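You operate a simulated robot arm through the tools that you are given. There is no shell and no other tool. Be economical: measure what you need, move in short steps, check, and stop when the job is done.

Carry out the task below with a simulated two-armed robot. There is one attempt and no reset: what you move stays moved.

## Task
Pull the caps off both capped cores and stand the cores in their rack cells.
Fine: hold each core while you pull; caps stay on the rubber mat; thin core in SMALL, thick core in MEDIUM. Set down upright: thin plain core, thick plain core.

The check looks at the end state, three seconds after you hand in, the way a careful person would. Anything else that was tipped, shoved, dropped, spilled or broken makes it a failure. A push-on lid holds only when it is set on centred and level and pressed home; a screw cap is set on level and turned clockwise until tight.

## Robot
Two 7-joint arms with two-finger parallel grippers on one trunk, on a base that drives. Base frame: it is fixed to the floor where the robot stands at the start and does not move with it; the origin is under the middle of the robot, x ahead of it, y to its left, z up; the surface under the hand at the start is at about z = 86. Readings come in cm, rad, newtons and seconds.
The left shoulder is at the start at [7, 16.3, 114.5], the right one opposite. With the tool pointing down near the work surface each hand reaches from about 40 to 88 cm from the robot's upright axis, wherever it stands, measured 20 degrees to its own side. Places, roughly: cell marked medium [60, 20, 70]; cell marked small [50, 20, 70]; rubber mat [50, -30, 90]. Payload 3.43 kg a hand.
Tool frame (each hand has its own): the origin (TCP) lies between the finger pads and is the grasp point; the fingertips stand 3.4 cm ahead of it; z points along the fingers, y is the line along which they close. The gripper opens to 12.8 cm. The fingers are 2.4 cm wide and 1.2 cm thick; the gripper's body (4.8 by 13 cm) begins 9.6 cm behind the TCP.
Orientation is that of the tool frame in the base frame, as a unit quaternion [w, x, y, z]. With the fingers straight down and closing along the base's y, the tool's x points along the base's -x, its y along +y and its z along -z.

## Interface
- The arms move only by the tool apply_moves. It takes "left_plan", "right_plan" or both (then of equal length, played together; a hand with none holds still); each is a list of rows, each a list of 6 numbers: the shift along the tool's x, y, z in cm, then the turn, a rotation vector about the tool's x, y, z in rad. In form: [[tx, ty, tz, wx, wy, wz], ...]. A call has 1 to 12 rows; each row is the pose to reach, as a shift and turn from the pose commanded when the call began, along the tool's axes at that moment. "left_fingers" and "right_fingers" are, for a hand that has rows, the closure, from 0 (fully open) to 1 (shut), set as the call begins (left out, the last holds). Each row takes 0.2 s and may step no farther than 5 cm and 0.15 rad from the row before; otherwise, or with a gripper value out of range, the whole call is refused. Where a pose cannot be reached the arm comes as near as it can. A force on the tool above 40 N (or 10 N above the force at the start of the call, whichever is more), or a blocked arm, ends the call early, and 0.2 s more pass. The fingers move at their own pace (about 15.3 cm/s each) and stop on an object; they squeeze with about 43 N. The grip force told is the motor's: it shows also when the fingers shut on nothing. Time passes only in rows, and 0.2 s behind the last, so rows that repeat a pose let the fingers close. The reply holds the time, the measured pose of the TCP, the force on the tool along the base axes, the opening and the grip force, in the units named above and with some noise, with the torque about the TCP (base axes, N m) and any sound that the robot's microphone picked up.
- Cameras (640 x 400 px; columns grow to the right, rows downward): "scene" is now at [13.33, -1.7, 136.25]; the picture's right is [-0.23, -0.97, 0.00], its down [-0.64, 0.15, -0.76] and it looks along [0.74, -0.17, -0.65] (base axes); focal length 214 px, centre (320, 200). "left" rides on the left gripper at [7.6, 1.1, -16] in its tool frame; the picture's right is [-0.15, 0.99, 0.00], its down [-0.88, -0.13, -0.46] and it looks along [-0.45, -0.07, 0.89] (tool axes); focal length 234 px, centre (320, 200). "right" rides on the right gripper at [7.6, -1.1, -16] in its tool frame; the picture's right is [0.15, 0.99, 0.00], its down [-0.88, 0.13, -0.46] and it looks along [-0.45, 0.07, 0.89] (tool axes); focal length 234 px, centre (320, 200). There is no depth. A picture from a camera that has moved, and an enlarged one, comes with that camera's place and axes in the base frame and with its lens.
- snapshot(camera): a new picture of that camera. The clock stands still meanwhile.
- move_column(by): slides the trunk up (or, below 0, down) by that many cm; the arms and the scene camera ride with it, the base frame stays. It gives what a move gives, with no picture.
- drive_base(legs): drives the robot by 1 to 6 legs, each [ahead, left, turn to the left] in cm, cm and rad, along the robot's own axes; the way and the turn of a leg run together, so that a leg with both is an arc; at most 150 cm and 3.142 rad a leg. The arms and the cameras ride along, it lands a little off, and it stops where it bumps. It gives what a move gives.
- pan_tilt(pan, tilt): turns the head with the scene camera to pan (to the left, within 1.501 rad either way) and tilt (down, from -0.506 to 1.204), counted from straight ahead of the robot. It gives what a move gives.
- close_up(camera, box): a new picture of the part [left, top, right, bottom] of that camera's present view, enlarged. The clock stands still meanwhile.
- finish_job(): hands the job in; it is judged then, once.

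Work in short steps. Places have to be worked out from the pictures, the camera data and where the tool is seen: move nearer, look again, correct. Check each grasp and each placing, and mend what went wrong. You have 120 turns and 108 pictures in all, those below and enlarged ones among them. Open the grippers and draw the arms clear of the work before you hand the job in, unless the task says otherwise; then end with one line.

The tools are called after "Request:" by a JSON object that holds its "fn" and its "kwargs". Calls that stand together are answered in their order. apply_moves: Moves the arms, as the interface text tells. Its arguments: {"type":"object","properties":{"left_plan":{"type":"array","items":{"type":"array","items":{"type":"number"}}},"left_fingers":{"type":"number"},"right_plan":{"type":"array","items":{"type":"array","items":{"type":"number"}}},"right_fingers":{"type":"number"}},"required":[]} The other tools are called the same way: move_column (by) slides the trunk up or down; drive_base (legs) drives the base; pan_tilt (pan, tilt) turns the head that bears the scene camera; snapshot (camera) takes a picture; close_up (camera, box) takes an enlarged picture of a part of a camera's view; finish_job () hands the job in.

At the start:

```text
t: 0.0
left_eef_pos: [62.09, 6.14, 116.91]
left_tool_rot: [0.0, 0.0, 1.0, -0.001]
left_contact_force: [0.1, 0.7, 0.2]
left_moment: [0.0, -0.02, -0.05]
left_grip_width: 12.79
left_gripper_force: 0.1
right_eef_pos: [51.78, -50.31, 114.63]
right_tool_rot: [0.0, 0.0, 1.0, 0.0]
right_contact_force: [-0.3, 0.4, 0.1]
right_moment: [-0.01, -0.02, -0.01]
right_grip_width: 12.79
right_gripper_force: 0.1
trunk travel left (down, up): [-62.5, 31.5]
robot x, y, heading: [0.03, 0.04, 0.0]
head pan, tilt: [-0.229, 0.712]
```

scene: 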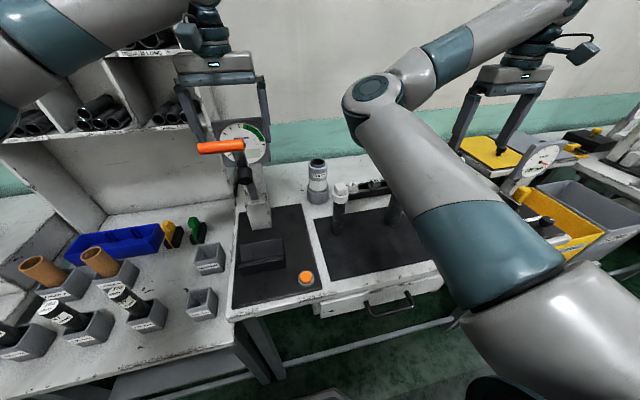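
right: 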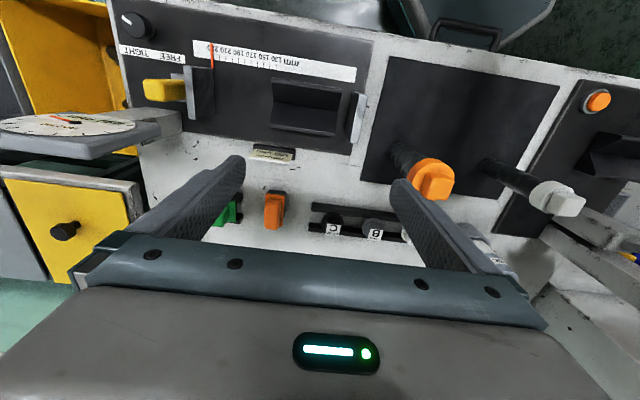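
left: 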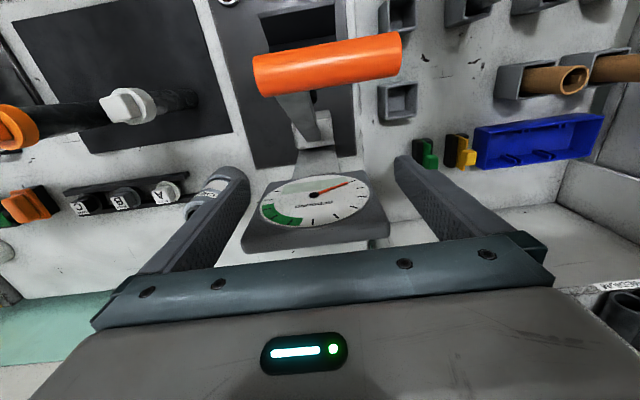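

The right picture shows two dark cores with an orange and a white cap standing on the mat. I'll look more closely at those and at the rack cells.

Request:
{"fn": "close_up", "kwargs": {"camera": "right", "box": [340, 40, 640, 260]}}

Request:
{"fn": "pan_tilt", "kwargs": {"pan": 0.35, "tilt": 0.9}}

Request:
{"fn": "snapshot", "kwargs": {"camera": "scene"}}

```text
1.82 times, centred on (490, 150) of right
camera zoom: at [44.12, -51.41, 130.57], right [-0.15, 0.99, 0.0], down [0.88, 0.13, 0.46], along [0.45, 0.07, -0.89], focal length 426 px, centre (11, 291)
```

zoom: 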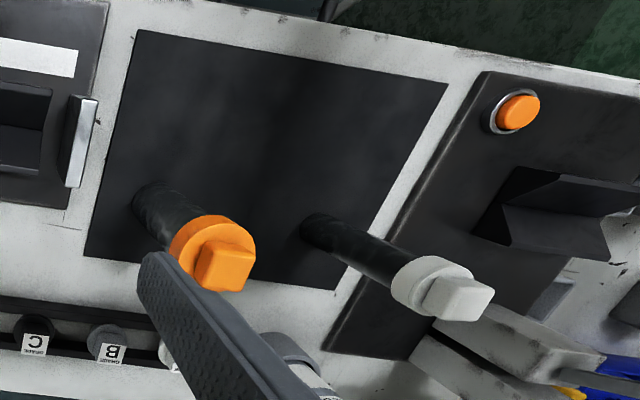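

```text
t: 1.0
left_eef_pos: [62.16, 6.17, 116.93]
left_tool_rot: [0.0, 0.0, 1.0, 0.0]
left_contact_force: [-0.2, -0.2, 0.4]
left_moment: [-0.02, -0.01, -0.03]
left_grip_width: 12.79
left_gripper_force: 0.1
right_eef_pos: [51.67, -50.33, 114.64]
right_tool_rot: [-0.001, 0.0, 1.0, 0.0]
right_contact_force: [0.0, -0.2, -0.4]
right_moment: [-0.01, -0.03, 0.01]
right_grip_width: 12.79
right_gripper_force: 0.0
trunk travel left (down, up): [-62.5, 31.5]
robot x, y, heading: [0.13, -0.02, -0.003]
head pan, tilt: [0.351, 0.901]
```

```text
103 pictures are left
camera scene: at [12.19, 2.8, 134.74], right [0.34, -0.94, 0.0], down [-0.74, -0.27, -0.62], along [0.58, 0.21, -0.78], focal length 214 px, centre (320, 200)
```

scene: 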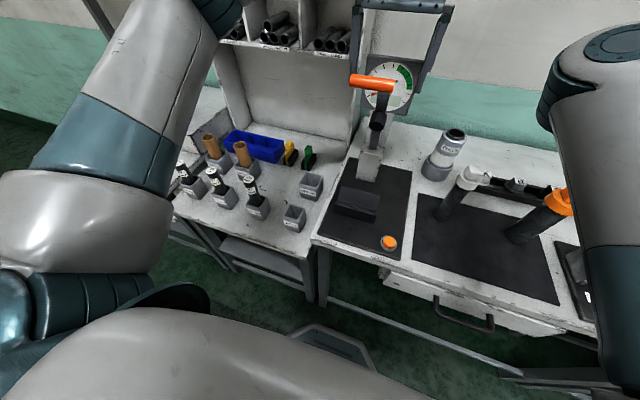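

The white-capped core looks thinner and the orange-capped one thicker. I'll enlarge the rack to read its labels.

Request:
{"fn": "close_up", "kwargs": {"camera": "scene", "box": [170, 120, 340, 240]}}

Request:
{"fn": "close_up", "kwargs": {"camera": "scene", "box": [400, 120, 600, 320]}}

```text
3.33 times, centred on (255, 180) of scene
camera zoom: at [12.19, 2.8, 134.74], right [0.34, -0.94, 0.0], down [-0.74, -0.27, -0.62], along [0.58, 0.21, -0.78], focal length 715 px, centre (537, 267)
```

zoom: 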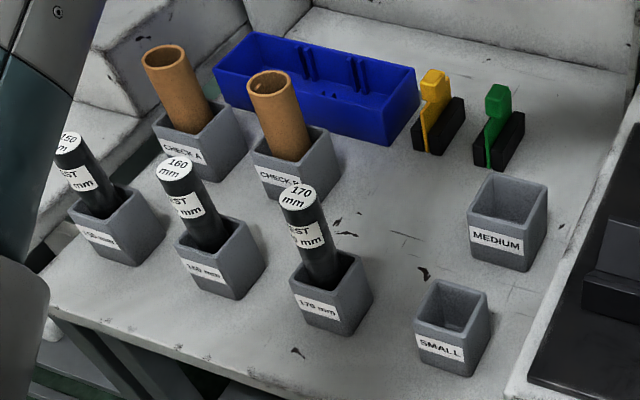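

```text
2.00 times, centred on (500, 220) of scene
camera zoom: at [12.19, 2.8, 134.74], right [0.34, -0.94, 0.0], down [-0.74, -0.27, -0.62], along [0.58, 0.21, -0.78], focal length 429 px, centre (-40, 160)
```

zoom: 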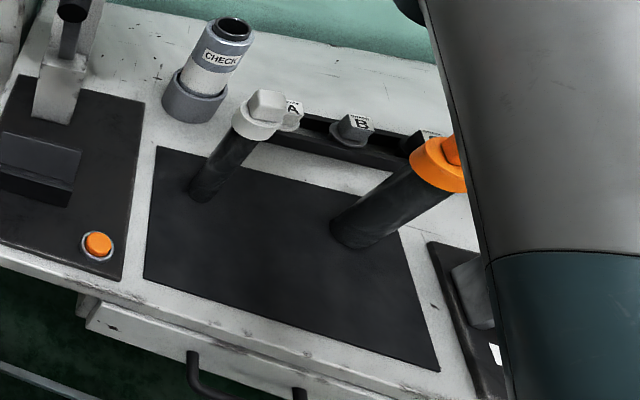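

Mat at z≈86; thin core near (54.5,-17), thick one near (54.7,-34.5), caps spanning about z 98–103. The cells are near (61,24) and (46,24), on a lower bench. The right hand will hold each core from the robot side, tilted 30° below level, and the left hand will pull the cap from above. First I tilt the right hand and bring it behind the thin core.

Request:
{"fn": "apply_moves", "kwargs": {"right_plan": [[1.6, 4.1, 0, 0, -0.131, 0], [3.2, 8.2, 0, 0, -0.262, 0], [4.8, 12.3, 0, 0, -0.393, 0], [6.4, 16.4, 0, 0, -0.524, 0], [8, 20.5, 0, 0, -0.655, 0], [9.6, 24.6, 0, 0, -0.786, 0], [11.2, 28.7, 0, 0, -0.917, 0], [12.8, 32.8, 0, 0, -1.047, 0], [12.8, 32.8, 0, 0, -1.047, 0]], "right_fingers": 0}}

Request:
{"fn": "snapshot", "kwargs": {"camera": "right"}}

Request:
{"fn": "snapshot", "kwargs": {"camera": "left"}}

```text
t: 3.0
left_eef_pos: [62.19, 6.15, 116.92]
left_tool_rot: [-0.001, 0.0, 1.0, 0.0]
left_contact_force: [-0.3, -0.3, 0.3]
left_moment: [0.0, 0.04, 0.01]
left_grip_width: 12.82
left_gripper_force: 0.0
right_eef_pos: [42.91, -39.4, 125.06]
right_tool_rot: [0.498, 0.009, 0.867, 0.002]
right_contact_force: [0.3, 0.9, -0.6]
right_moment: [0.03, 0.02, 0.01]
right_grip_width: 12.82
right_gripper_force: 0.0
right hand out of reach, approached as far as the arm can: row 3, 4, 5, 6, 7, 8, 9
trunk travel left (down, up): [-62.5, 31.5]
robot x, y, heading: [-0.36, -0.09, -0.001]
head pan, tilt: [0.351, 0.901]
```

```text
100 pictures are left
camera right: at [25.21, -40.26, 126.43], right [-0.06, 0.99, -0.11], down [0.05, 0.12, 0.99], along [1.0, 0.05, -0.06], focal length 234 px, centre (320, 200)
```

right: 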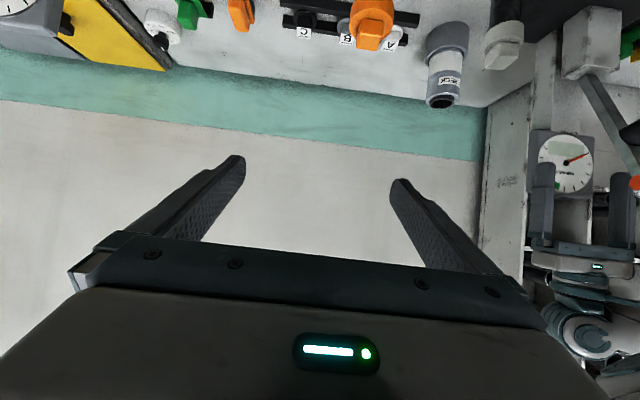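

```text
99 pictures are left
camera left: at [54.62, 7.23, 132.83], right [0.15, 0.99, 0.0], down [0.88, -0.13, 0.45], along [0.45, -0.07, -0.89], focal length 234 px, centre (320, 200)
```

left: 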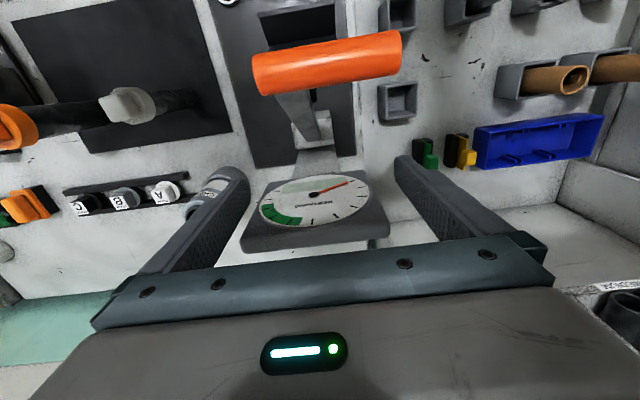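

The arm is too folded for that posture, so the robot needs to stand farther back. The press handle, at about (54,8,118), is in the way of the left fingers if I reverse. I raise the left hand first.

Request:
{"fn": "apply_moves", "kwargs": {"left_plan": [[0, 0, -4, 0, 0, 0], [0, 0, -8, 0, 0, 0], [0, 0, -12, 0, 0, 0], [0, 0, -14, 0, 0, 0]]}}

Request:
{"fn": "snapshot", "kwargs": {"camera": "scene"}}

```text
t: 4.0
left_eef_pos: [61.91, 5.97, 131.08]
left_tool_rot: [0.0, 0.001, 1.0, 0.0]
left_contact_force: [0.2, 0.4, 0.5]
left_moment: [0.02, 0.0, -0.03]
left_grip_width: 12.8
left_gripper_force: 0.1
right_eef_pos: [42.58, -39.46, 125.11]
right_tool_rot: [0.499, 0.008, 0.867, 0.001]
right_contact_force: [0.2, 0.0, -0.2]
right_moment: [-0.01, -0.01, 0.04]
right_grip_width: 12.81
right_gripper_force: 0.0
trunk travel left (down, up): [-62.5, 31.5]
robot x, y, heading: [0.06, -0.14, 0.004]
head pan, tilt: [0.351, 0.901]
```

```text
98 pictures are left
camera scene: at [12.13, 2.8, 134.74], right [0.34, -0.94, 0.0], down [-0.74, -0.27, -0.62], along [0.58, 0.21, -0.78], focal length 214 px, centre (320, 200)
```

scene: 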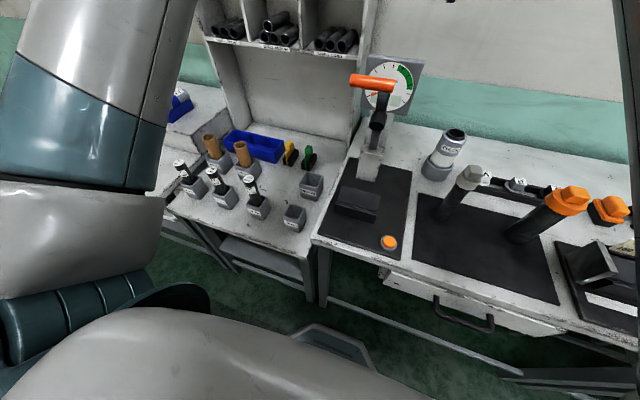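

The left hand is clear above the handle. I drive back 20 cm, then right 18 cm.

Request:
{"fn": "drive_base", "kwargs": {"legs": [[-20, 0, 0], [0, -18, 0]]}}

Request:
{"fn": "pan_tilt", "kwargs": {"pan": 0.0, "tilt": 0.6}}

Request:
{"fn": "snapshot", "kwargs": {"camera": "scene"}}

```text
t: 6.7
left_eef_pos: [42.18, -11.97, 131.02]
left_tool_rot: [0.0, 0.0, 1.0, 0.0]
left_contact_force: [-0.3, 0.0, 0.9]
left_moment: [0.01, 0.01, 0.0]
left_grip_width: 12.81
left_gripper_force: 0.1
right_eef_pos: [22.9, -57.48, 125.06]
right_tool_rot: [0.498, 0.007, 0.867, 0.001]
right_contact_force: [-0.1, -0.7, 0.7]
right_moment: [-0.03, 0.01, -0.01]
right_grip_width: 12.79
right_gripper_force: 0.1
trunk travel left (down, up): [-62.5, 31.5]
robot x, y, heading: [-19.51, -18.23, -0.001]
head pan, tilt: [0.351, 0.901]
```

```text
t: 7.5
left_eef_pos: [42.15, -12.16, 131.15]
left_tool_rot: [0.0, 0.001, 1.0, 0.0]
left_contact_force: [0.1, 0.1, 0.5]
left_moment: [0.01, 0.01, 0.01]
left_grip_width: 12.82
left_gripper_force: 0.0
right_eef_pos: [22.82, -57.51, 124.96]
right_tool_rot: [0.497, 0.009, 0.867, 0.002]
right_contact_force: [-0.1, -0.3, 0.0]
right_moment: [0.0, 0.01, -0.01]
right_grip_width: 12.78
right_gripper_force: 0.0
trunk travel left (down, up): [-62.5, 31.5]
robot x, y, heading: [-19.45, -18.02, 0.004]
head pan, tilt: [0.0, 0.6]
```

```text
97 pictures are left
camera scene: at [-5.91, -17.88, 137.21], right [0.0, -1.0, 0.0], down [-0.57, 0.0, -0.82], along [0.82, 0.0, -0.57], focal length 214 px, centre (320, 200)
```

scene: 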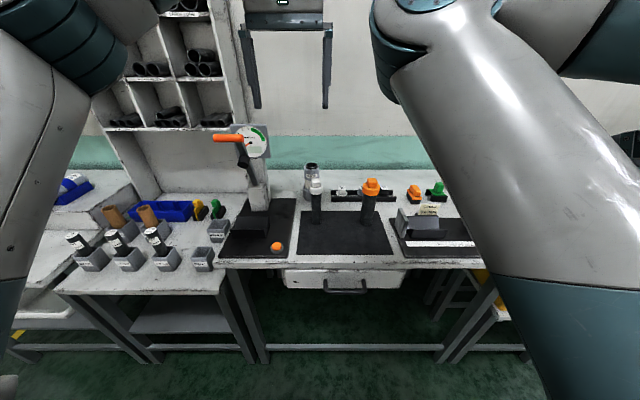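

The right shoulder is now in line with the thick core, so I take that one first. I bring the right hand to about 12 cm behind it, tilted.

Request:
{"fn": "apply_moves", "kwargs": {"right_plan": [[-0.11, 3.83, 1.86, 0, 0, 0], [-0.22, 7.67, 3.72, 0, 0, 0], [-0.33, 11.5, 5.58, 0, 0, 0], [-0.45, 15.33, 7.44, 0, 0, 0], [-0.56, 19.17, 9.3, 0, 0, 0], [-0.67, 23, 11.16, 0, 0, 0], [1.55, 23, 14.65, 0, 0, 0], [3.76, 23, 18.14, 0, 0, 0], [5.98, 23, 21.63, 0, 0, 0], [8.2, 23, 25.1, 0, 0, 0], [10.4, 23, 28.6, 0, 0, 0], [12.63, 23, 32.1, 0, 0, 0]]}}

Request:
{"fn": "snapshot", "kwargs": {"camera": "right"}}

Request:
{"fn": "snapshot", "kwargs": {"camera": "scene"}}

```text
t: 10.1
left_eef_pos: [42.24, -12.16, 130.92]
left_tool_rot: [0.0, 0.0, 1.0, 0.0]
left_contact_force: [-0.8, -0.3, -0.4]
left_moment: [0.01, 0.03, 0.01]
left_grip_width: 12.78
left_gripper_force: 0.0
right_eef_pos: [33.46, -58.9, 108.94]
right_tool_rot: [0.498, 0.009, 0.867, 0.001]
right_contact_force: [0.6, -0.4, -0.1]
right_moment: [0.0, 0.03, -0.01]
right_grip_width: 12.78
right_gripper_force: 0.0
right hand out of reach, approached as far as the arm can: row 1, 2, 3, 4, 5, 6, 7, 8, 9, 10, 11, 12
trunk travel left (down, up): [-62.5, 31.5]
robot x, y, heading: [-19.99, -18.02, -0.003]
head pan, tilt: [0.0, 0.6]
```

```text
96 pictures are left
camera right: at [15.79, -59.83, 110.44], right [-0.06, 0.99, -0.12], down [0.05, 0.12, 0.99], along [1.0, 0.05, -0.06], focal length 234 px, centre (320, 200)
```

right: 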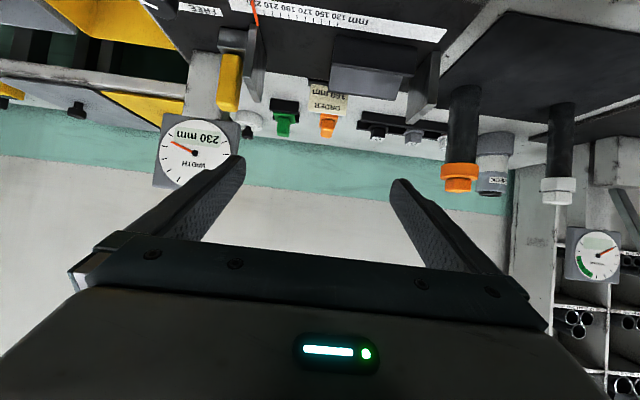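

```text
95 pictures are left
camera scene: at [-5.75, -17.95, 137.2], right [0.0, -1.0, 0.0], down [-0.57, 0.0, -0.82], along [0.82, 0.0, -0.57], focal length 214 px, centre (320, 200)
```

scene: 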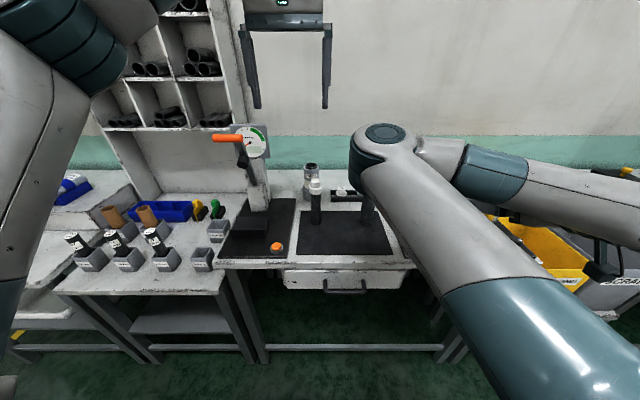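

At this tilt the wrist sits too close to the shoulder. I'll raise the trunk by 20, shift the base a little ahead and to the right, and use about 45° of tilt instead. The trunk goes up first.

Request:
{"fn": "move_column", "kwargs": {"by": 20}}

Request:
{"fn": "drive_base", "kwargs": {"legs": [[5, -8, 0]]}}

```text
t: 12.3
left_eef_pos: [42.27, -12.19, 150.97]
left_tool_rot: [-0.001, 0.0, 1.0, 0.0]
left_contact_force: [-0.2, -0.5, -1.2]
left_moment: [-0.01, -0.01, 0.02]
left_grip_width: 12.77
left_gripper_force: 0.1
right_eef_pos: [33.25, -58.87, 129.04]
right_tool_rot: [0.498, 0.007, 0.867, 0.001]
right_contact_force: [0.2, -0.2, 0.0]
right_moment: [0.01, -0.03, -0.01]
right_grip_width: 12.81
right_gripper_force: 0.0
trunk travel left (down, up): [-82.5, 11.5]
robot x, y, heading: [-20.0, -18.22, 0.001]
head pan, tilt: [0.0, 0.6]
```

```text
t: 13.4
left_eef_pos: [46.86, -19.79, 151.3]
left_tool_rot: [0.0, 0.0, 1.0, -0.002]
left_contact_force: [1.0, 0.6, 0.2]
left_moment: [-0.05, 0.03, -0.01]
left_grip_width: 12.81
left_gripper_force: 0.1
right_eef_pos: [37.99, -66.48, 129.31]
right_tool_rot: [0.499, 0.008, 0.867, -0.001]
right_contact_force: [-0.2, 0.3, -0.2]
right_moment: [-0.02, 0.03, -0.03]
right_grip_width: 12.79
right_gripper_force: 0.0
trunk travel left (down, up): [-82.5, 11.5]
robot x, y, heading: [-14.87, -26.24, -0.001]
head pan, tilt: [0.0, 0.6]
```

Next I swing the right hand sideways behind the thick core at height, and ease the tilt to 45°.

Request:
{"fn": "apply_moves", "kwargs": {"right_plan": [[0, 4.5, 0, 0, 0.13, 0], [0, 9, 0, 0, 0.262, 0], [0, 13.5, 0, 0, 0.262, 0], [0, 18, 0, 0, 0.262, 0], [0, 22.5, 0, 0, 0.262, 0], [0, 27, 0, 0, 0.262, 0], [0, 32, 0, 0, 0.262, 0]]}}

Request:
{"fn": "snapshot", "kwargs": {"camera": "right"}}

```text
t: 14.3
left_eef_pos: [47.7, -20.11, 150.79]
left_tool_rot: [-0.002, 0.0, 1.0, 0.001]
left_contact_force: [1.5, 0.9, -1.3]
left_moment: [-0.02, 0.02, 0.01]
left_grip_width: 12.82
left_gripper_force: 0.1
right_eef_pos: [30.34, -59.44, 108.26]
right_tool_rot: [0.147, 0.036, 0.988, -0.018]
right_contact_force: [0.1, -0.4, -0.5]
right_moment: [-0.01, 0.01, -0.01]
right_grip_width: 12.81
right_gripper_force: 0.0
right hand out of reach, approached as far as the arm can: row 1, 3, 4
trunk travel left (down, up): [-82.5, 11.5]
robot x, y, heading: [-15.01, -25.97, -0.001]
head pan, tilt: [0.0, 0.6]
stopped in row 4 (right hand): the arm was blocked; the commanded pose is now the measured one
```

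```text
94 pictures are left
camera right: at [18.43, -59.27, 121.33], right [-0.06, 1.0, -0.07], down [0.72, 0.09, 0.69], along [0.69, -0.01, -0.72], focal length 234 px, centre (320, 200)
```

right: 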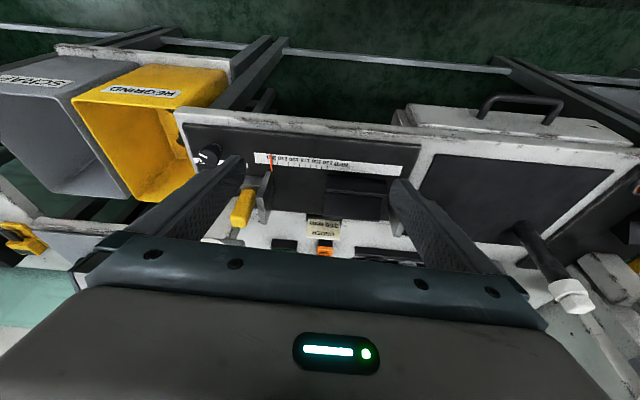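

The arm got blocked; I need to see what it touched.

Request:
{"fn": "snapshot", "kwargs": {"camera": "scene"}}

Request:
{"fn": "snapshot", "kwargs": {"camera": "left"}}

```text
93 pictures are left
camera scene: at [-0.42, -25.88, 157.14], right [0.0, -1.0, 0.0], down [-0.57, 0.0, -0.82], along [0.82, 0.0, -0.57], focal length 214 px, centre (320, 200)
```

scene: 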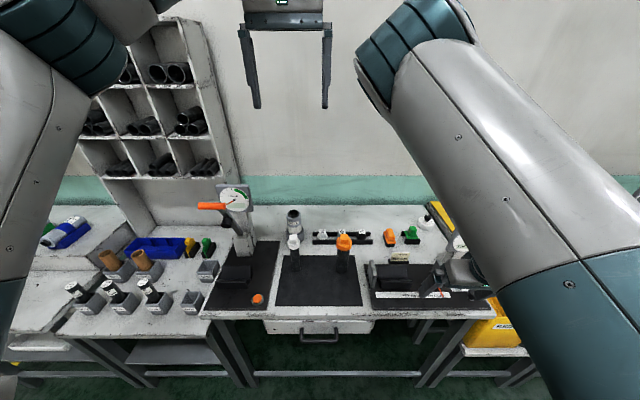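

```text
92 pictures are left
camera left: at [40.09, -19.07, 166.79], right [0.15, 0.99, 0.0], down [0.88, -0.13, 0.45], along [0.45, -0.07, -0.89], focal length 234 px, centre (320, 200)
```

left: 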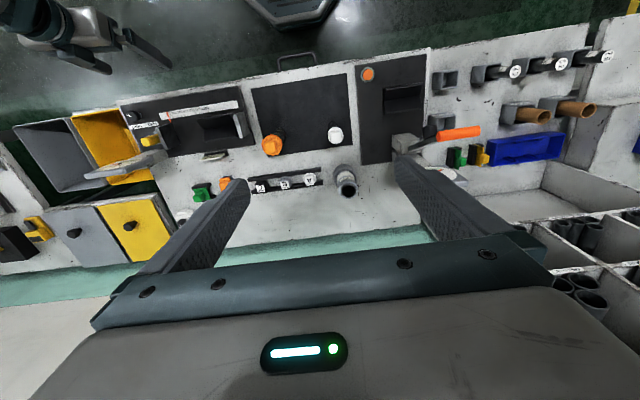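

Nothing on the bench was disturbed; the right arm simply folded awkwardly. I move the right hand forward and up into a roomier posture before tilting again.

Request:
{"fn": "apply_moves", "kwargs": {"right_plan": [[-1, 0.5, -4, 0, 0, 0], [-4, 1.5, -7, 0, 0, 0], [-8, 3, -9, 0, 0, 0], [-12, 5, -10, 0, 0, 0], [-16, 7, -11, 0, 0, 0], [-19.5, 8.5, -11, 0, 0, 0], [-22, 9.5, -11, 0, 0, 0]]}}

```text
t: 14.9
left_eef_pos: [47.44, -19.95, 150.93]
left_tool_rot: [-0.001, 0.001, 1.0, 0.0]
left_contact_force: [0.6, 0.3, -0.8]
left_moment: [0.02, 0.0, -0.02]
left_grip_width: 12.81
left_gripper_force: 0.0
right_eef_pos: [26.57, -58.83, 107.38]
right_tool_rot: [0.039, 0.051, 0.998, -0.015]
right_contact_force: [0.5, 0.8, -1.3]
right_moment: [0.0, 0.03, -0.01]
right_grip_width: 12.81
right_gripper_force: 0.0
right hand out of reach, approached as far as the arm can: row 3
trunk travel left (down, up): [-82.5, 11.5]
robot x, y, heading: [-14.89, -25.93, -0.002]
head pan, tilt: [0.0, 0.6]
stopped in row 3 (right hand): the arm was blocked; the commanded pose is now the measured one
```

Still blocked, perhaps against its own trunk. I try moving outward (right) and forward in small steps.

Request:
{"fn": "apply_moves", "kwargs": {"right_plan": [[-1, -2, 0, 0, 0, 0], [-3, -4, 0, 0, 0, 0], [-5, -6, 0, 0, 0, 0], [-8, -8, 0, 0, 0, 0], [-11, -9, 0, 0, 0, 0]]}}

Request:
{"fn": "pan_tilt", "kwargs": {"pan": -0.9, "tilt": 0.7}}

Request:
{"fn": "snapshot", "kwargs": {"camera": "scene"}}

```text
t: 16.1
left_eef_pos: [47.23, -20.15, 151.08]
left_tool_rot: [0.0, 0.0, 1.0, 0.0]
left_contact_force: [-0.3, -0.2, -1.2]
left_moment: [0.02, -0.01, 0.03]
left_grip_width: 12.8
left_gripper_force: 0.1
right_eef_pos: [36.64, -68.9, 108.81]
right_tool_rot: [0.04, 0.049, 0.998, -0.016]
right_contact_force: [0.0, -0.3, -0.3]
right_moment: [-0.02, 0.02, 0.0]
right_grip_width: 12.78
right_gripper_force: 0.0
trunk travel left (down, up): [-82.5, 11.5]
robot x, y, heading: [-15.17, -26.08, 0.003]
head pan, tilt: [0.0, 0.6]
```

```text
t: 17.3
left_eef_pos: [47.07, -20.03, 151.09]
left_tool_rot: [0.0, 0.001, 1.0, 0.0]
left_contact_force: [0.5, -0.3, 0.0]
left_moment: [-0.02, 0.01, -0.01]
left_grip_width: 12.76
left_gripper_force: 0.0
right_eef_pos: [36.43, -68.89, 108.85]
right_tool_rot: [0.042, 0.049, 0.998, -0.017]
right_contact_force: [0.2, 0.9, 0.0]
right_moment: [-0.01, 0.05, 0.0]
right_grip_width: 12.79
right_gripper_force: 0.0
trunk travel left (down, up): [-82.5, 11.5]
robot x, y, heading: [-14.89, -26.09, -0.003]
head pan, tilt: [-0.901, 0.7]
```

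```text
91 pictures are left
camera scene: at [-4.59, -32.49, 156.35], right [-0.78, -0.62, 0.0], down [-0.4, 0.5, -0.76], along [0.47, -0.6, -0.64], focal length 214 px, centre (320, 200)
```

scene: 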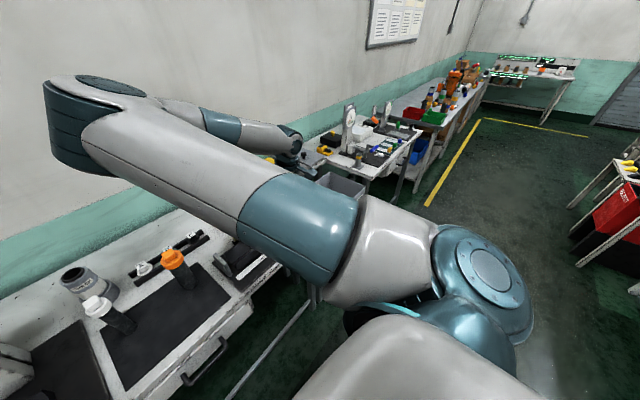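

Free again. I bring the right hand forward to about (55,-55,120) and straighten it to vertical.

Request:
{"fn": "apply_moves", "kwargs": {"right_plan": [[-3, 1, -2, -0.005, 0.015, -0.02], [-6, 3, -4, -0.01, 0.03, -0.04], [-9, 6, -6, -0.015, 0.045, -0.06], [-12, 9, -8, -0.02, 0.06, -0.08], [-15, 11.5, -9.5, -0.03, 0.08, -0.1], [-18, 14, -11, -0.032, 0.08, -0.1]]}}

```text
t: 18.7
left_eef_pos: [47.02, -20.04, 151.12]
left_tool_rot: [0.0, 0.0, 1.0, -0.001]
left_contact_force: [-0.1, 0.1, 0.3]
left_moment: [-0.05, 0.02, -0.01]
left_grip_width: 12.81
left_gripper_force: 0.1
right_eef_pos: [54.82, -56.32, 120.71]
right_tool_rot: [-0.001, -0.001, 1.0, 0.0]
right_contact_force: [0.1, 0.1, -0.6]
right_moment: [0.02, 0.0, -0.02]
right_grip_width: 12.8
right_gripper_force: 0.0
trunk travel left (down, up): [-82.5, 11.5]
robot x, y, heading: [-15.02, -26.15, 0.002]
head pan, tilt: [-0.901, 0.7]
```

The right hand is vertical with room to spare. I tilt it by 45° in place, out ahead, where the arm is extended.

Request:
{"fn": "apply_moves", "kwargs": {"right_plan": [[0, 0, 0, 0, -0.13, 0], [0, 0, 0, 0, -0.26, 0], [0, 0, 0, 0, -0.39, 0], [0, 0, 0, 0, -0.52, 0], [0, 0, 0, 0, -0.65, 0], [0, 0, 0, 0, -0.785, 0]]}}

```text
t: 20.3
left_eef_pos: [47.02, -20.14, 151.16]
left_tool_rot: [0.0, 0.001, 1.0, 0.0]
left_contact_force: [-0.4, -0.1, -0.2]
left_moment: [0.02, 0.0, -0.02]
left_grip_width: 12.8
left_gripper_force: 0.2
right_eef_pos: [53.2, -58.14, 115.78]
right_tool_rot: [0.347, 0.017, 0.938, -0.001]
right_contact_force: [-0.2, 1.0, 0.3]
right_moment: [-0.01, 0.01, -0.03]
right_grip_width: 12.8
right_gripper_force: 0.1
trunk travel left (down, up): [-82.5, 11.5]
robot x, y, heading: [-14.77, -26.01, 0.003]
head pan, tilt: [-0.901, 0.7]
stopped in row 6 (right hand): the arm was blocked; the commanded pose is now the measured one
```

Joints limit the tilt here because the elbow is inboard. When a hand works inboard of its shoulder the elbow swings outboard, so centring the robot on the core should help both arms. I straighten the right hand, then drive right 9 cm.

Request:
{"fn": "apply_moves", "kwargs": {"right_plan": [[0, 0, -1, 0, 0.14, -0.007], [0, 0, -2, 0, 0.28, -0.014], [0, 0, -3, 0, 0.42, -0.021], [0, 0, -4, 0, 0.56, -0.028], [0, 0, -5, 0, 0.709, -0.035]]}}

Request:
{"fn": "drive_base", "kwargs": {"legs": [[0, -9, 0]]}}

```text
t: 21.5
left_eef_pos: [47.01, -20.06, 151.09]
left_tool_rot: [0.0, -0.001, 1.0, -0.001]
left_contact_force: [0.2, 0.3, 0.2]
left_moment: [0.02, 0.02, 0.04]
left_grip_width: 12.8
left_gripper_force: 0.0
right_eef_pos: [50.1, -58.06, 119.68]
right_tool_rot: [-0.003, 0.0, 1.0, -0.002]
right_contact_force: [0.6, -0.4, -1.2]
right_moment: [-0.01, 0.01, 0.0]
right_grip_width: 12.82
right_gripper_force: 0.1
trunk travel left (down, up): [-82.5, 11.5]
robot x, y, heading: [-15.26, -26.59, 0.0]
head pan, tilt: [-0.901, 0.7]
```

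```text
t: 22.6
left_eef_pos: [46.98, -28.12, 151.14]
left_tool_rot: [0.0, -0.001, 1.0, -0.002]
left_contact_force: [1.0, 0.0, -0.3]
left_moment: [-0.05, 0.01, 0.03]
left_grip_width: 12.79
left_gripper_force: 0.1
right_eef_pos: [50.21, -66.24, 119.78]
right_tool_rot: [-0.001, -0.002, 1.0, -0.003]
right_contact_force: [0.3, 0.4, 0.1]
right_moment: [-0.07, 0.01, 0.0]
right_grip_width: 12.8
right_gripper_force: 0.1
trunk travel left (down, up): [-82.5, 11.5]
robot x, y, heading: [-15.07, -34.79, 0.001]
head pan, tilt: [-0.901, 0.7]
```

I bring the right hand inboard while yawing it 45°, so that it leans from the rear right. The left hand moves left, out of the way.

Request:
{"fn": "apply_moves", "kwargs": {"right_plan": [[0, 3.3, 0, 0, 0, -0.13], [0, 6.6, 0, 0, 0, -0.26], [0, 10, 0, 0, 0, -0.39], [0, 13.3, 0, 0, 0, -0.52], [0, 16.6, 0, 0, 0, -0.65], [0, 20, 0, 0, 0, -0.785]], "left_plan": [[0, 2.5, 0, 0, 0, 0], [0, 5, 0, 0, 0, 0], [0, 7.5, 0, 0, 0, 0], [0, 10, 0, 0, 0, 0], [0, 12.5, 0, 0, 0, 0], [0, 15, 0, 0, 0, 0]]}}

```text
t: 24.0
left_eef_pos: [46.91, -13.72, 150.9]
left_tool_rot: [0.0, 0.0, 1.0, -0.001]
left_contact_force: [0.2, 0.3, -0.6]
left_moment: [-0.03, 0.02, -0.01]
left_grip_width: 12.81
left_gripper_force: 0.1
right_eef_pos: [57.28, -53.83, 120.49]
right_tool_rot: [0.001, -0.38, 0.925, 0.004]
right_contact_force: [0.0, -0.6, 0.0]
right_moment: [0.01, 0.01, -0.02]
right_grip_width: 12.8
right_gripper_force: 0.1
right hand out of reach, approached as far as the arm can: row 3, 4, 5, 6
trunk travel left (down, up): [-82.5, 11.5]
robot x, y, heading: [-14.85, -34.94, 0.003]
head pan, tilt: [-0.901, 0.7]
```

The right arm hits a limit before reaching inboard. I look at both arms' posture before choosing roles.

Request:
{"fn": "pan_tilt", "kwargs": {"pan": 0.0, "tilt": 0.3}}

Request:
{"fn": "snapshot", "kwargs": {"camera": "scene"}}

```text
t: 25.2
left_eef_pos: [46.87, -13.84, 151.04]
left_tool_rot: [-0.001, -0.002, 1.0, -0.001]
left_contact_force: [-0.9, -0.1, 0.4]
left_moment: [-0.01, -0.04, 0.01]
left_grip_width: 12.82
left_gripper_force: 0.1
right_eef_pos: [57.27, -54.06, 120.26]
right_tool_rot: [-0.002, -0.379, 0.926, 0.003]
right_contact_force: [-0.6, -1.0, 0.0]
right_moment: [0.0, 0.01, 0.02]
right_grip_width: 12.81
right_gripper_force: 0.1
trunk travel left (down, up): [-82.5, 11.5]
robot x, y, heading: [-15.04, -34.7, 0.0]
head pan, tilt: [0.0, 0.3]
```

```text
90 pictures are left
camera scene: at [-0.56, -34.58, 159.96], right [0.0, -1.0, 0.0], down [-0.3, 0.0, -0.95], along [0.95, 0.0, -0.3], focal length 214 px, centre (320, 200)
```

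scene: 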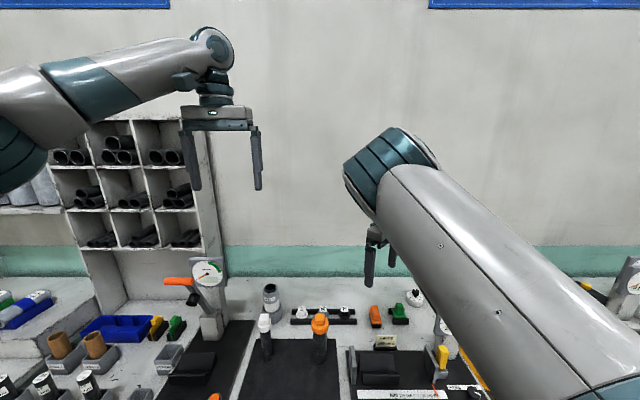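

The left arm is well posed with its elbow outboard, but the right one isn't. I swap roles: the left holds, leaning from the rear left, and the right pulls vertically. First I undo the right hand's yaw and move it back out.

Request:
{"fn": "apply_moves", "kwargs": {"right_plan": [[2, -0.8, 0, 0, 0, 0.13], [4, -1.6, 0, 0, 0, 0.26], [6, -2.5, 0, 0, 0, 0.39], [8, -3.3, 0, 0, 0, 0.52], [10, -4.2, 0, 0, 0, 0.65], [12, -5, 0, 0, 0, 0.77]]}}

Request:
{"fn": "drive_base", "kwargs": {"legs": [[0, 18, 0]]}}

```text
t: 26.6
left_eef_pos: [46.91, -13.8, 151.05]
left_tool_rot: [0.0, -0.001, 1.0, -0.001]
left_contact_force: [0.1, 0.7, 0.3]
left_moment: [0.03, 0.01, 0.0]
left_grip_width: 12.82
left_gripper_force: 0.0
right_eef_pos: [52.27, -65.4, 120.76]
right_tool_rot: [-0.001, -0.009, 1.0, -0.003]
right_contact_force: [0.6, -0.1, 0.0]
right_moment: [0.01, -0.02, -0.02]
right_grip_width: 12.82
right_gripper_force: 0.0
trunk travel left (down, up): [-82.5, 11.5]
robot x, y, heading: [-14.69, -34.73, 0.0]
head pan, tilt: [0.0, 0.3]
```

```text
t: 28.1
left_eef_pos: [46.8, 3.92, 151.1]
left_tool_rot: [0.0, -0.002, 1.0, 0.001]
left_contact_force: [-0.6, 0.3, 0.2]
left_moment: [0.01, -0.02, -0.02]
left_grip_width: 12.82
left_gripper_force: 0.0
right_eef_pos: [52.17, -47.66, 120.71]
right_tool_rot: [-0.001, -0.009, 1.0, 0.0]
right_contact_force: [-1.1, -0.5, 0.7]
right_moment: [0.02, 0.04, 0.01]
right_grip_width: 12.79
right_gripper_force: 0.0
trunk travel left (down, up): [-82.5, 11.5]
robot x, y, heading: [-15.03, -16.57, 0.004]
head pan, tilt: [0.0, 0.3]
```

I bring the left hand to about (50,-16,126) with a 45° yaw, going sideways first to keep clear of the press handle.

Request:
{"fn": "apply_moves", "kwargs": {"left_plan": [[0, -3.4, 0, 0, 0, 0.13], [0, -6.8, 0, 0, 0, 0.26], [0, -10.2, 0, 0, 0, 0.39], [-1, -13.6, 0, 0, 0, 0.52], [-2, -17, 2, 0, 0, 0.65], [-3, -20, 5, 0, 0, 0.785], [-3, -20, 10, 0, 0, 0.785], [-3, -20, 15, 0, 0, 0.785], [-3, -20, 20, 0, 0, 0.785], [-3, -20, 25, 0, 0, 0.785]]}}

Request:
{"fn": "apply_moves", "kwargs": {"left_plan": [[0, 0, 0, 0, -0.13, 0], [0, 0, 0, 0, -0.26, 0], [0, 0, 0, 0, -0.39, 0], [0, 0, 0, 0, -0.52, 0], [0, 0, 0, 0, -0.65, 0], [0, 0, 0, 0, -0.785, 0]]}}

Request:
{"fn": "snapshot", "kwargs": {"camera": "scene"}}

```text
t: 30.3
left_eef_pos: [49.91, -15.62, 126.23]
left_tool_rot: [0.001, 0.38, 0.925, -0.001]
left_contact_force: [1.2, 0.2, -0.3]
left_moment: [-0.01, 0.05, 0.03]
left_grip_width: 12.77
left_gripper_force: 0.0
right_eef_pos: [52.38, -47.11, 120.67]
right_tool_rot: [-0.002, -0.01, 1.0, -0.003]
right_contact_force: [0.5, 0.3, -0.1]
right_moment: [-0.01, 0.04, -0.02]
right_grip_width: 12.8
right_gripper_force: 0.1
trunk travel left (down, up): [-82.5, 11.5]
robot x, y, heading: [-14.75, -17.25, 0.001]
head pan, tilt: [0.0, 0.3]
```

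```text
t: 31.7
left_eef_pos: [49.83, -15.68, 126.25]
left_tool_rot: [0.355, 0.352, 0.853, -0.147]
left_contact_force: [-0.8, 0.5, 0.2]
left_moment: [0.01, -0.01, 0.0]
left_grip_width: 12.81
left_gripper_force: 0.0
right_eef_pos: [52.23, -47.29, 120.75]
right_tool_rot: [-0.001, -0.009, 1.0, -0.001]
right_contact_force: [-0.6, 0.2, 0.5]
right_moment: [-0.06, -0.01, 0.02]
right_grip_width: 12.8
right_gripper_force: 0.0
trunk travel left (down, up): [-82.5, 11.5]
robot x, y, heading: [-15.03, -16.68, 0.001]
head pan, tilt: [0.0, 0.3]
```

```text
89 pictures are left
camera scene: at [-0.66, -16.46, 159.98], right [0.0, -1.0, 0.0], down [-0.3, 0.0, -0.96], along [0.96, 0.0, -0.3], focal length 214 px, centre (320, 200)
```

scene: 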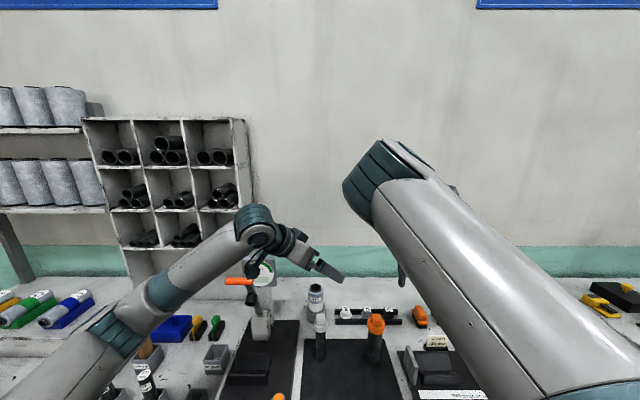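

The left hand tilts well in this posture. I'll do the thin core first, with the base further left so that the right hand stays in its comfortable range. I shift the left hand right 11 cm, clear of the handle, then drive left 16.

Request:
{"fn": "apply_moves", "kwargs": {"left_plan": [[-1.9, -2.7, 1.9, 0, 0, 0], [-3.8, -5.4, 3.8, 0, 0, 0], [-5.75, -8.1, 5.75, 0, 0, 0]]}}

Request:
{"fn": "drive_base", "kwargs": {"legs": [[0, 16, 0]]}}

Request:
{"fn": "pan_tilt", "kwargs": {"pan": -0.2, "tilt": 0.7}}

Request:
{"fn": "snapshot", "kwargs": {"camera": "scene"}}

Request:
{"fn": "snapshot", "kwargs": {"camera": "left"}}

Request:
{"fn": "snapshot", "kwargs": {"camera": "right"}}

```text
t: 32.5
left_eef_pos: [50.01, -27.36, 126.07]
left_tool_rot: [0.354, 0.352, 0.854, -0.146]
left_contact_force: [-0.1, 0.0, 0.2]
left_moment: [0.01, 0.01, 0.01]
left_grip_width: 12.8
left_gripper_force: 0.1
right_eef_pos: [52.2, -47.44, 120.74]
right_tool_rot: [-0.001, -0.009, 1.0, -0.001]
right_contact_force: [0.1, -0.7, -0.8]
right_moment: [0.05, 0.01, 0.01]
right_grip_width: 12.8
right_gripper_force: 0.1
trunk travel left (down, up): [-82.5, 11.5]
robot x, y, heading: [-15.04, -16.96, 0.006]
head pan, tilt: [0.0, 0.3]
```

```text
t: 33.9
left_eef_pos: [49.88, -12.17, 126.03]
left_tool_rot: [0.354, 0.352, 0.854, -0.145]
left_contact_force: [0.6, -0.3, -0.2]
left_moment: [-0.01, 0.0, 0.02]
left_grip_width: 12.81
left_gripper_force: 0.0
right_eef_pos: [52.22, -32.23, 120.52]
right_tool_rot: [-0.001, -0.009, 1.0, -0.001]
right_contact_force: [-0.5, -0.1, 0.0]
right_moment: [0.07, 0.03, 0.02]
right_grip_width: 12.77
right_gripper_force: 0.0
trunk travel left (down, up): [-82.5, 11.5]
robot x, y, heading: [-15.25, -1.76, -0.002]
head pan, tilt: [0.0, 0.3]
```

```text
t: 34.8
left_eef_pos: [49.97, -11.9, 126.03]
left_tool_rot: [0.354, 0.352, 0.854, -0.146]
left_contact_force: [-0.2, -0.1, -1.0]
left_moment: [0.01, 0.0, 0.0]
left_grip_width: 12.81
left_gripper_force: 0.1
right_eef_pos: [52.15, -31.95, 120.67]
right_tool_rot: [-0.001, -0.01, 1.0, -0.002]
right_contact_force: [-0.3, 0.2, -0.5]
right_moment: [-0.03, 0.02, 0.0]
right_grip_width: 12.8
right_gripper_force: 0.2
trunk travel left (down, up): [-82.5, 11.5]
robot x, y, heading: [-15.04, -1.74, 0.0]
head pan, tilt: [-0.201, 0.7]
```

```text
88 pictures are left
camera scene: at [-1.68, -2.84, 156.37], right [-0.2, -0.98, 0.0], down [-0.63, 0.13, -0.77], along [0.75, -0.15, -0.64], focal length 214 px, centre (320, 200)
```

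scene: 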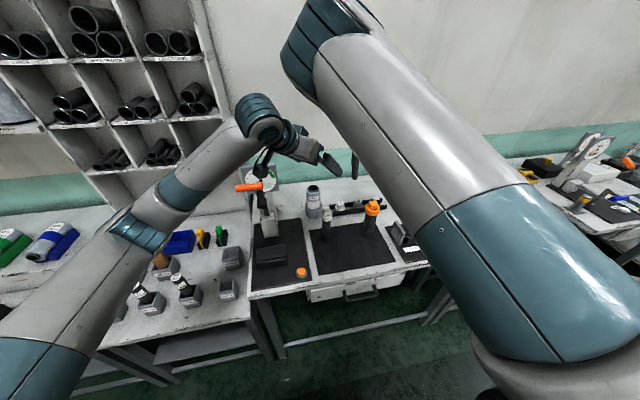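

```text
87 pictures are left
camera left: at [38.86, 0.58, 131.91], right [0.77, 0.63, 0.1], down [0.12, -0.3, 0.95], along [0.63, -0.72, -0.31], focal length 234 px, centre (320, 200)
```

left: 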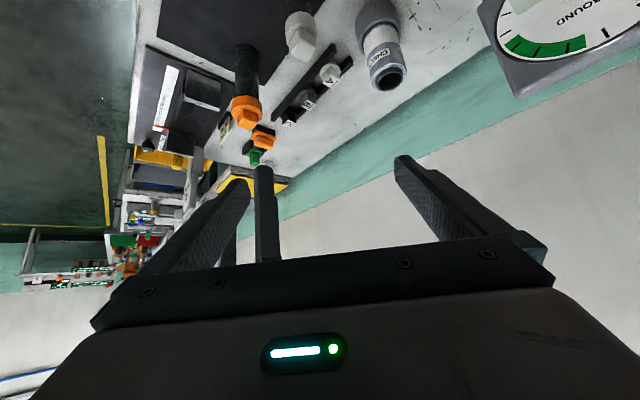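

```text
86 pictures are left
camera right: at [44.64, -33.15, 136.7], right [-0.17, 0.99, 0.0], down [0.88, 0.15, 0.45], along [0.45, 0.07, -0.89], focal length 234 px, centre (320, 200)
```

right: 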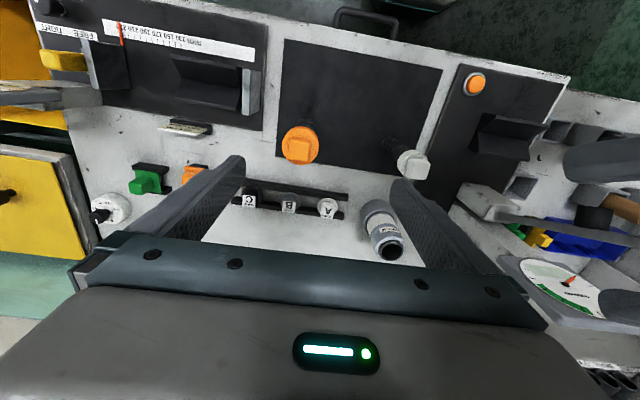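

I enlarge the right-hand view to refine the core and cap positions.

Request:
{"fn": "close_up", "kwargs": {"camera": "right", "box": [270, 60, 450, 270]}}

Request:
{"fn": "close_up", "kwargs": {"camera": "scene", "box": [290, 170, 430, 280]}}

```text
1.90 times, centred on (360, 165) of right
camera zoom: at [44.64, -33.15, 136.7], right [-0.17, 0.99, 0.0], down [0.88, 0.15, 0.45], along [0.45, 0.07, -0.89], focal length 446 px, centre (244, 267)
```

zoom: 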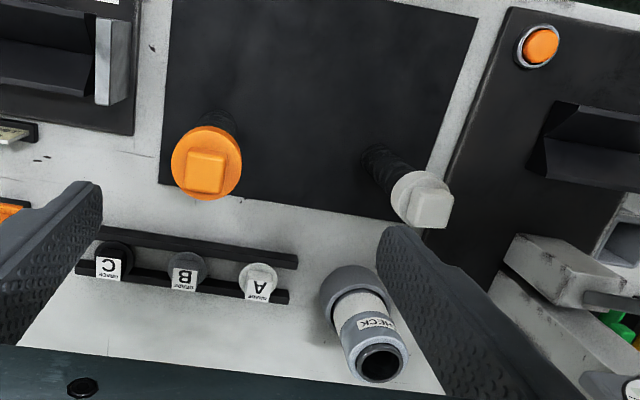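

```text
3.64 times, centred on (360, 225) of scene
camera zoom: at [-1.68, -2.84, 156.37], right [-0.2, -0.98, 0.0], down [-0.63, 0.13, -0.77], along [0.75, -0.15, -0.64], focal length 780 px, centre (174, 109)
```

zoom: 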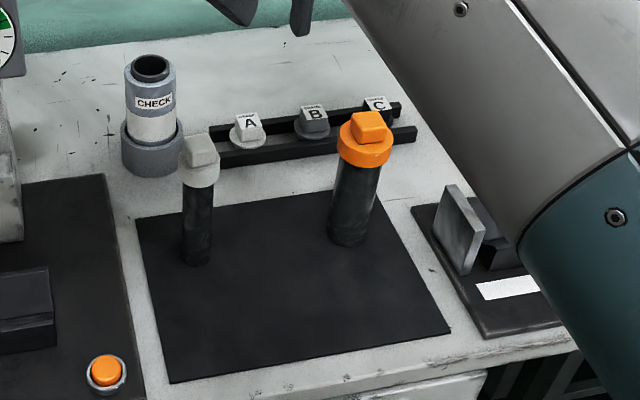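

Thin core: axis about (54.0,-16.7), cap top z≈103, skirt bottom about 99. I lower the open left hand behind it, to TCP (50.5,-13.2,91.5).

Request:
{"fn": "apply_moves", "kwargs": {"left_plan": [[3, -0.1, 3.2, 0, 0, 0], [6, -0.1, 6.4, 0, 0, 0], [9, -0.2, 9.6, 0, 0, 0], [12, -0.2, 12.8, 0, 0, 0], [15, -0.3, 16, 0, 0, 0], [18, -0.4, 19.3, 0, 0, 0], [21, -0.5, 22.6, 0, 0, 0], [23.5, -0.5, 25.2, 0, 0, 0]], "left_fingers": 0}}

Request:
{"fn": "snapshot", "kwargs": {"camera": "left"}}

Request:
{"fn": "snapshot", "kwargs": {"camera": "right"}}

```text
t: 36.6
left_eef_pos: [50.42, -13.26, 91.61]
left_tool_rot: [0.355, 0.352, 0.854, -0.146]
left_contact_force: [-0.3, -0.1, -0.9]
left_moment: [0.01, -0.03, -0.02]
left_grip_width: 12.79
left_gripper_force: 0.1
right_eef_pos: [52.15, -32.12, 120.74]
right_tool_rot: [-0.001, -0.009, 1.0, -0.001]
right_contact_force: [-0.9, 0.5, -0.2]
right_moment: [0.04, 0.0, -0.01]
right_grip_width: 12.79
right_gripper_force: 0.0
trunk travel left (down, up): [-82.5, 11.5]
robot x, y, heading: [-14.8, -1.76, 0.004]
head pan, tilt: [-0.201, 0.7]
```

```text
83 pictures are left
camera left: at [39.48, -0.72, 97.46], right [0.77, 0.63, 0.1], down [0.12, -0.3, 0.95], along [0.63, -0.72, -0.31], focal length 234 px, centre (320, 200)
```

left: 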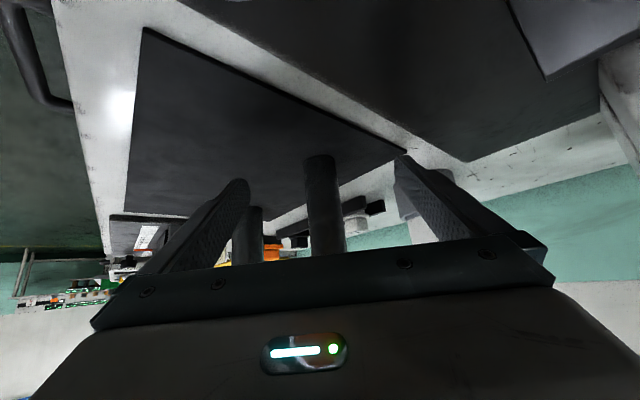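

```text
82 pictures are left
camera right: at [44.63, -33.23, 136.69], right [-0.17, 0.99, 0.0], down [0.88, 0.15, 0.45], along [0.45, 0.07, -0.89], focal length 234 px, centre (320, 200)
```

right: 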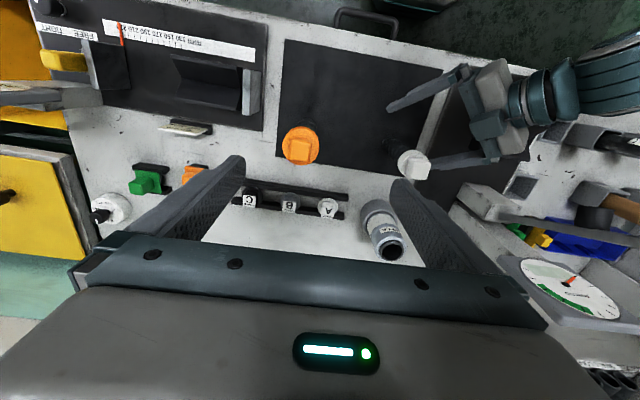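

The thin core is centred between the left fingers. I slide 4.4 cm forward along the pointing direction and pre-close to about 5.5 cm.

Request:
{"fn": "apply_moves", "kwargs": {"left_plan": [[-1, 0, 1, 0, 0, 0], [-2, 0, 2, 0, 0, 0], [-3.1, 0, 3.1, 0, 0, 0]]}}

Request:
{"fn": "apply_moves", "kwargs": {"left_plan": [[0, 0, 0, 0, 0, 0], [0, 0, 0, 0, 0, 0]], "left_fingers": 0.57}}

Request:
{"fn": "snapshot", "kwargs": {"camera": "left"}}

```text
t: 37.4
left_eef_pos: [53.46, -16.28, 91.63]
left_tool_rot: [0.354, 0.352, 0.854, -0.146]
left_contact_force: [-0.4, -0.6, -0.4]
left_moment: [0.01, -0.03, -0.02]
left_grip_width: 12.81
left_gripper_force: 0.1
right_eef_pos: [52.23, -32.07, 120.73]
right_tool_rot: [-0.001, -0.009, 1.0, -0.001]
right_contact_force: [0.0, 0.3, 0.0]
right_moment: [0.0, 0.01, 0.02]
right_grip_width: 12.82
right_gripper_force: 0.2
trunk travel left (down, up): [-82.5, 11.5]
robot x, y, heading: [-15.22, -1.63, 0.01]
head pan, tilt: [-0.201, 0.7]
```

```text
t: 38.0
left_eef_pos: [53.42, -16.24, 91.51]
left_tool_rot: [0.355, 0.352, 0.854, -0.146]
left_contact_force: [-0.2, -0.1, 0.6]
left_moment: [0.01, 0.03, 0.03]
left_grip_width: 5.51
left_gripper_force: 0.0
right_eef_pos: [52.18, -32.1, 120.72]
right_tool_rot: [-0.001, -0.01, 1.0, -0.002]
right_contact_force: [-0.4, -0.1, -0.1]
right_moment: [-0.01, 0.01, -0.01]
right_grip_width: 12.78
right_gripper_force: 0.0
trunk travel left (down, up): [-82.5, 11.5]
robot x, y, heading: [-14.99, -1.45, 0.003]
head pan, tilt: [-0.201, 0.7]
```

```text
81 pictures are left
camera left: at [42.49, -3.81, 97.51], right [0.77, 0.63, 0.1], down [0.12, -0.3, 0.95], along [0.63, -0.72, -0.31], focal length 234 px, centre (320, 200)
```

left: 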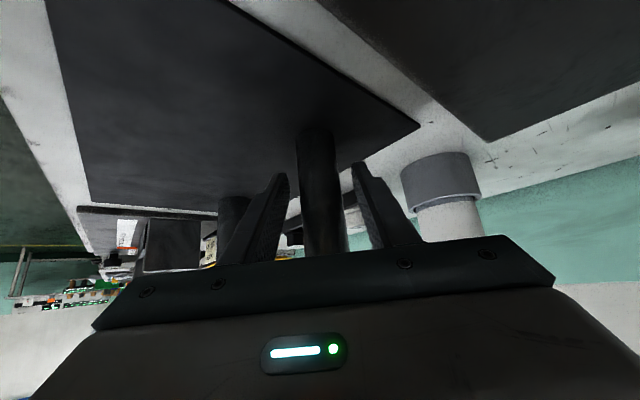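

The core sits in the middle of the gap, so I close the left fingers on it.

Request:
{"fn": "apply_moves", "kwargs": {"left_plan": [[0, 0, 0, 0, 0, 0], [0, 0, 0, 0, 0, 0], [0, 0, 0, 0, 0, 0]], "left_fingers": 1}}

Request:
{"fn": "close_up", "kwargs": {"camera": "right", "box": [350, 60, 530, 190]}}

```text
t: 38.8
left_eef_pos: [53.42, -16.25, 91.68]
left_tool_rot: [0.355, 0.351, 0.854, -0.146]
left_contact_force: [0.5, 1.3, 0.9]
left_moment: [0.03, -0.04, 0.01]
left_grip_width: 3.15
left_gripper_force: 42.8
right_eef_pos: [52.07, -32.03, 120.64]
right_tool_rot: [-0.001, -0.01, 1.0, -0.001]
right_contact_force: [1.2, -0.1, -0.3]
right_moment: [-0.02, -0.01, 0.02]
right_grip_width: 12.78
right_gripper_force: 0.0
trunk travel left (down, up): [-82.5, 11.5]
robot x, y, heading: [-14.96, -1.48, 0.003]
head pan, tilt: [-0.201, 0.7]
```

```text
3.08 times, centred on (440, 125) of right
camera zoom: at [44.63, -33.22, 136.69], right [-0.17, 0.99, 0.0], down [0.88, 0.15, 0.45], along [0.45, 0.07, -0.89], focal length 720 px, centre (-49, 431)
```

zoom: 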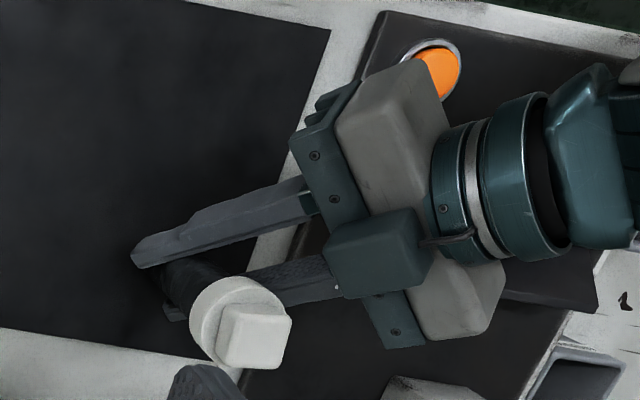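

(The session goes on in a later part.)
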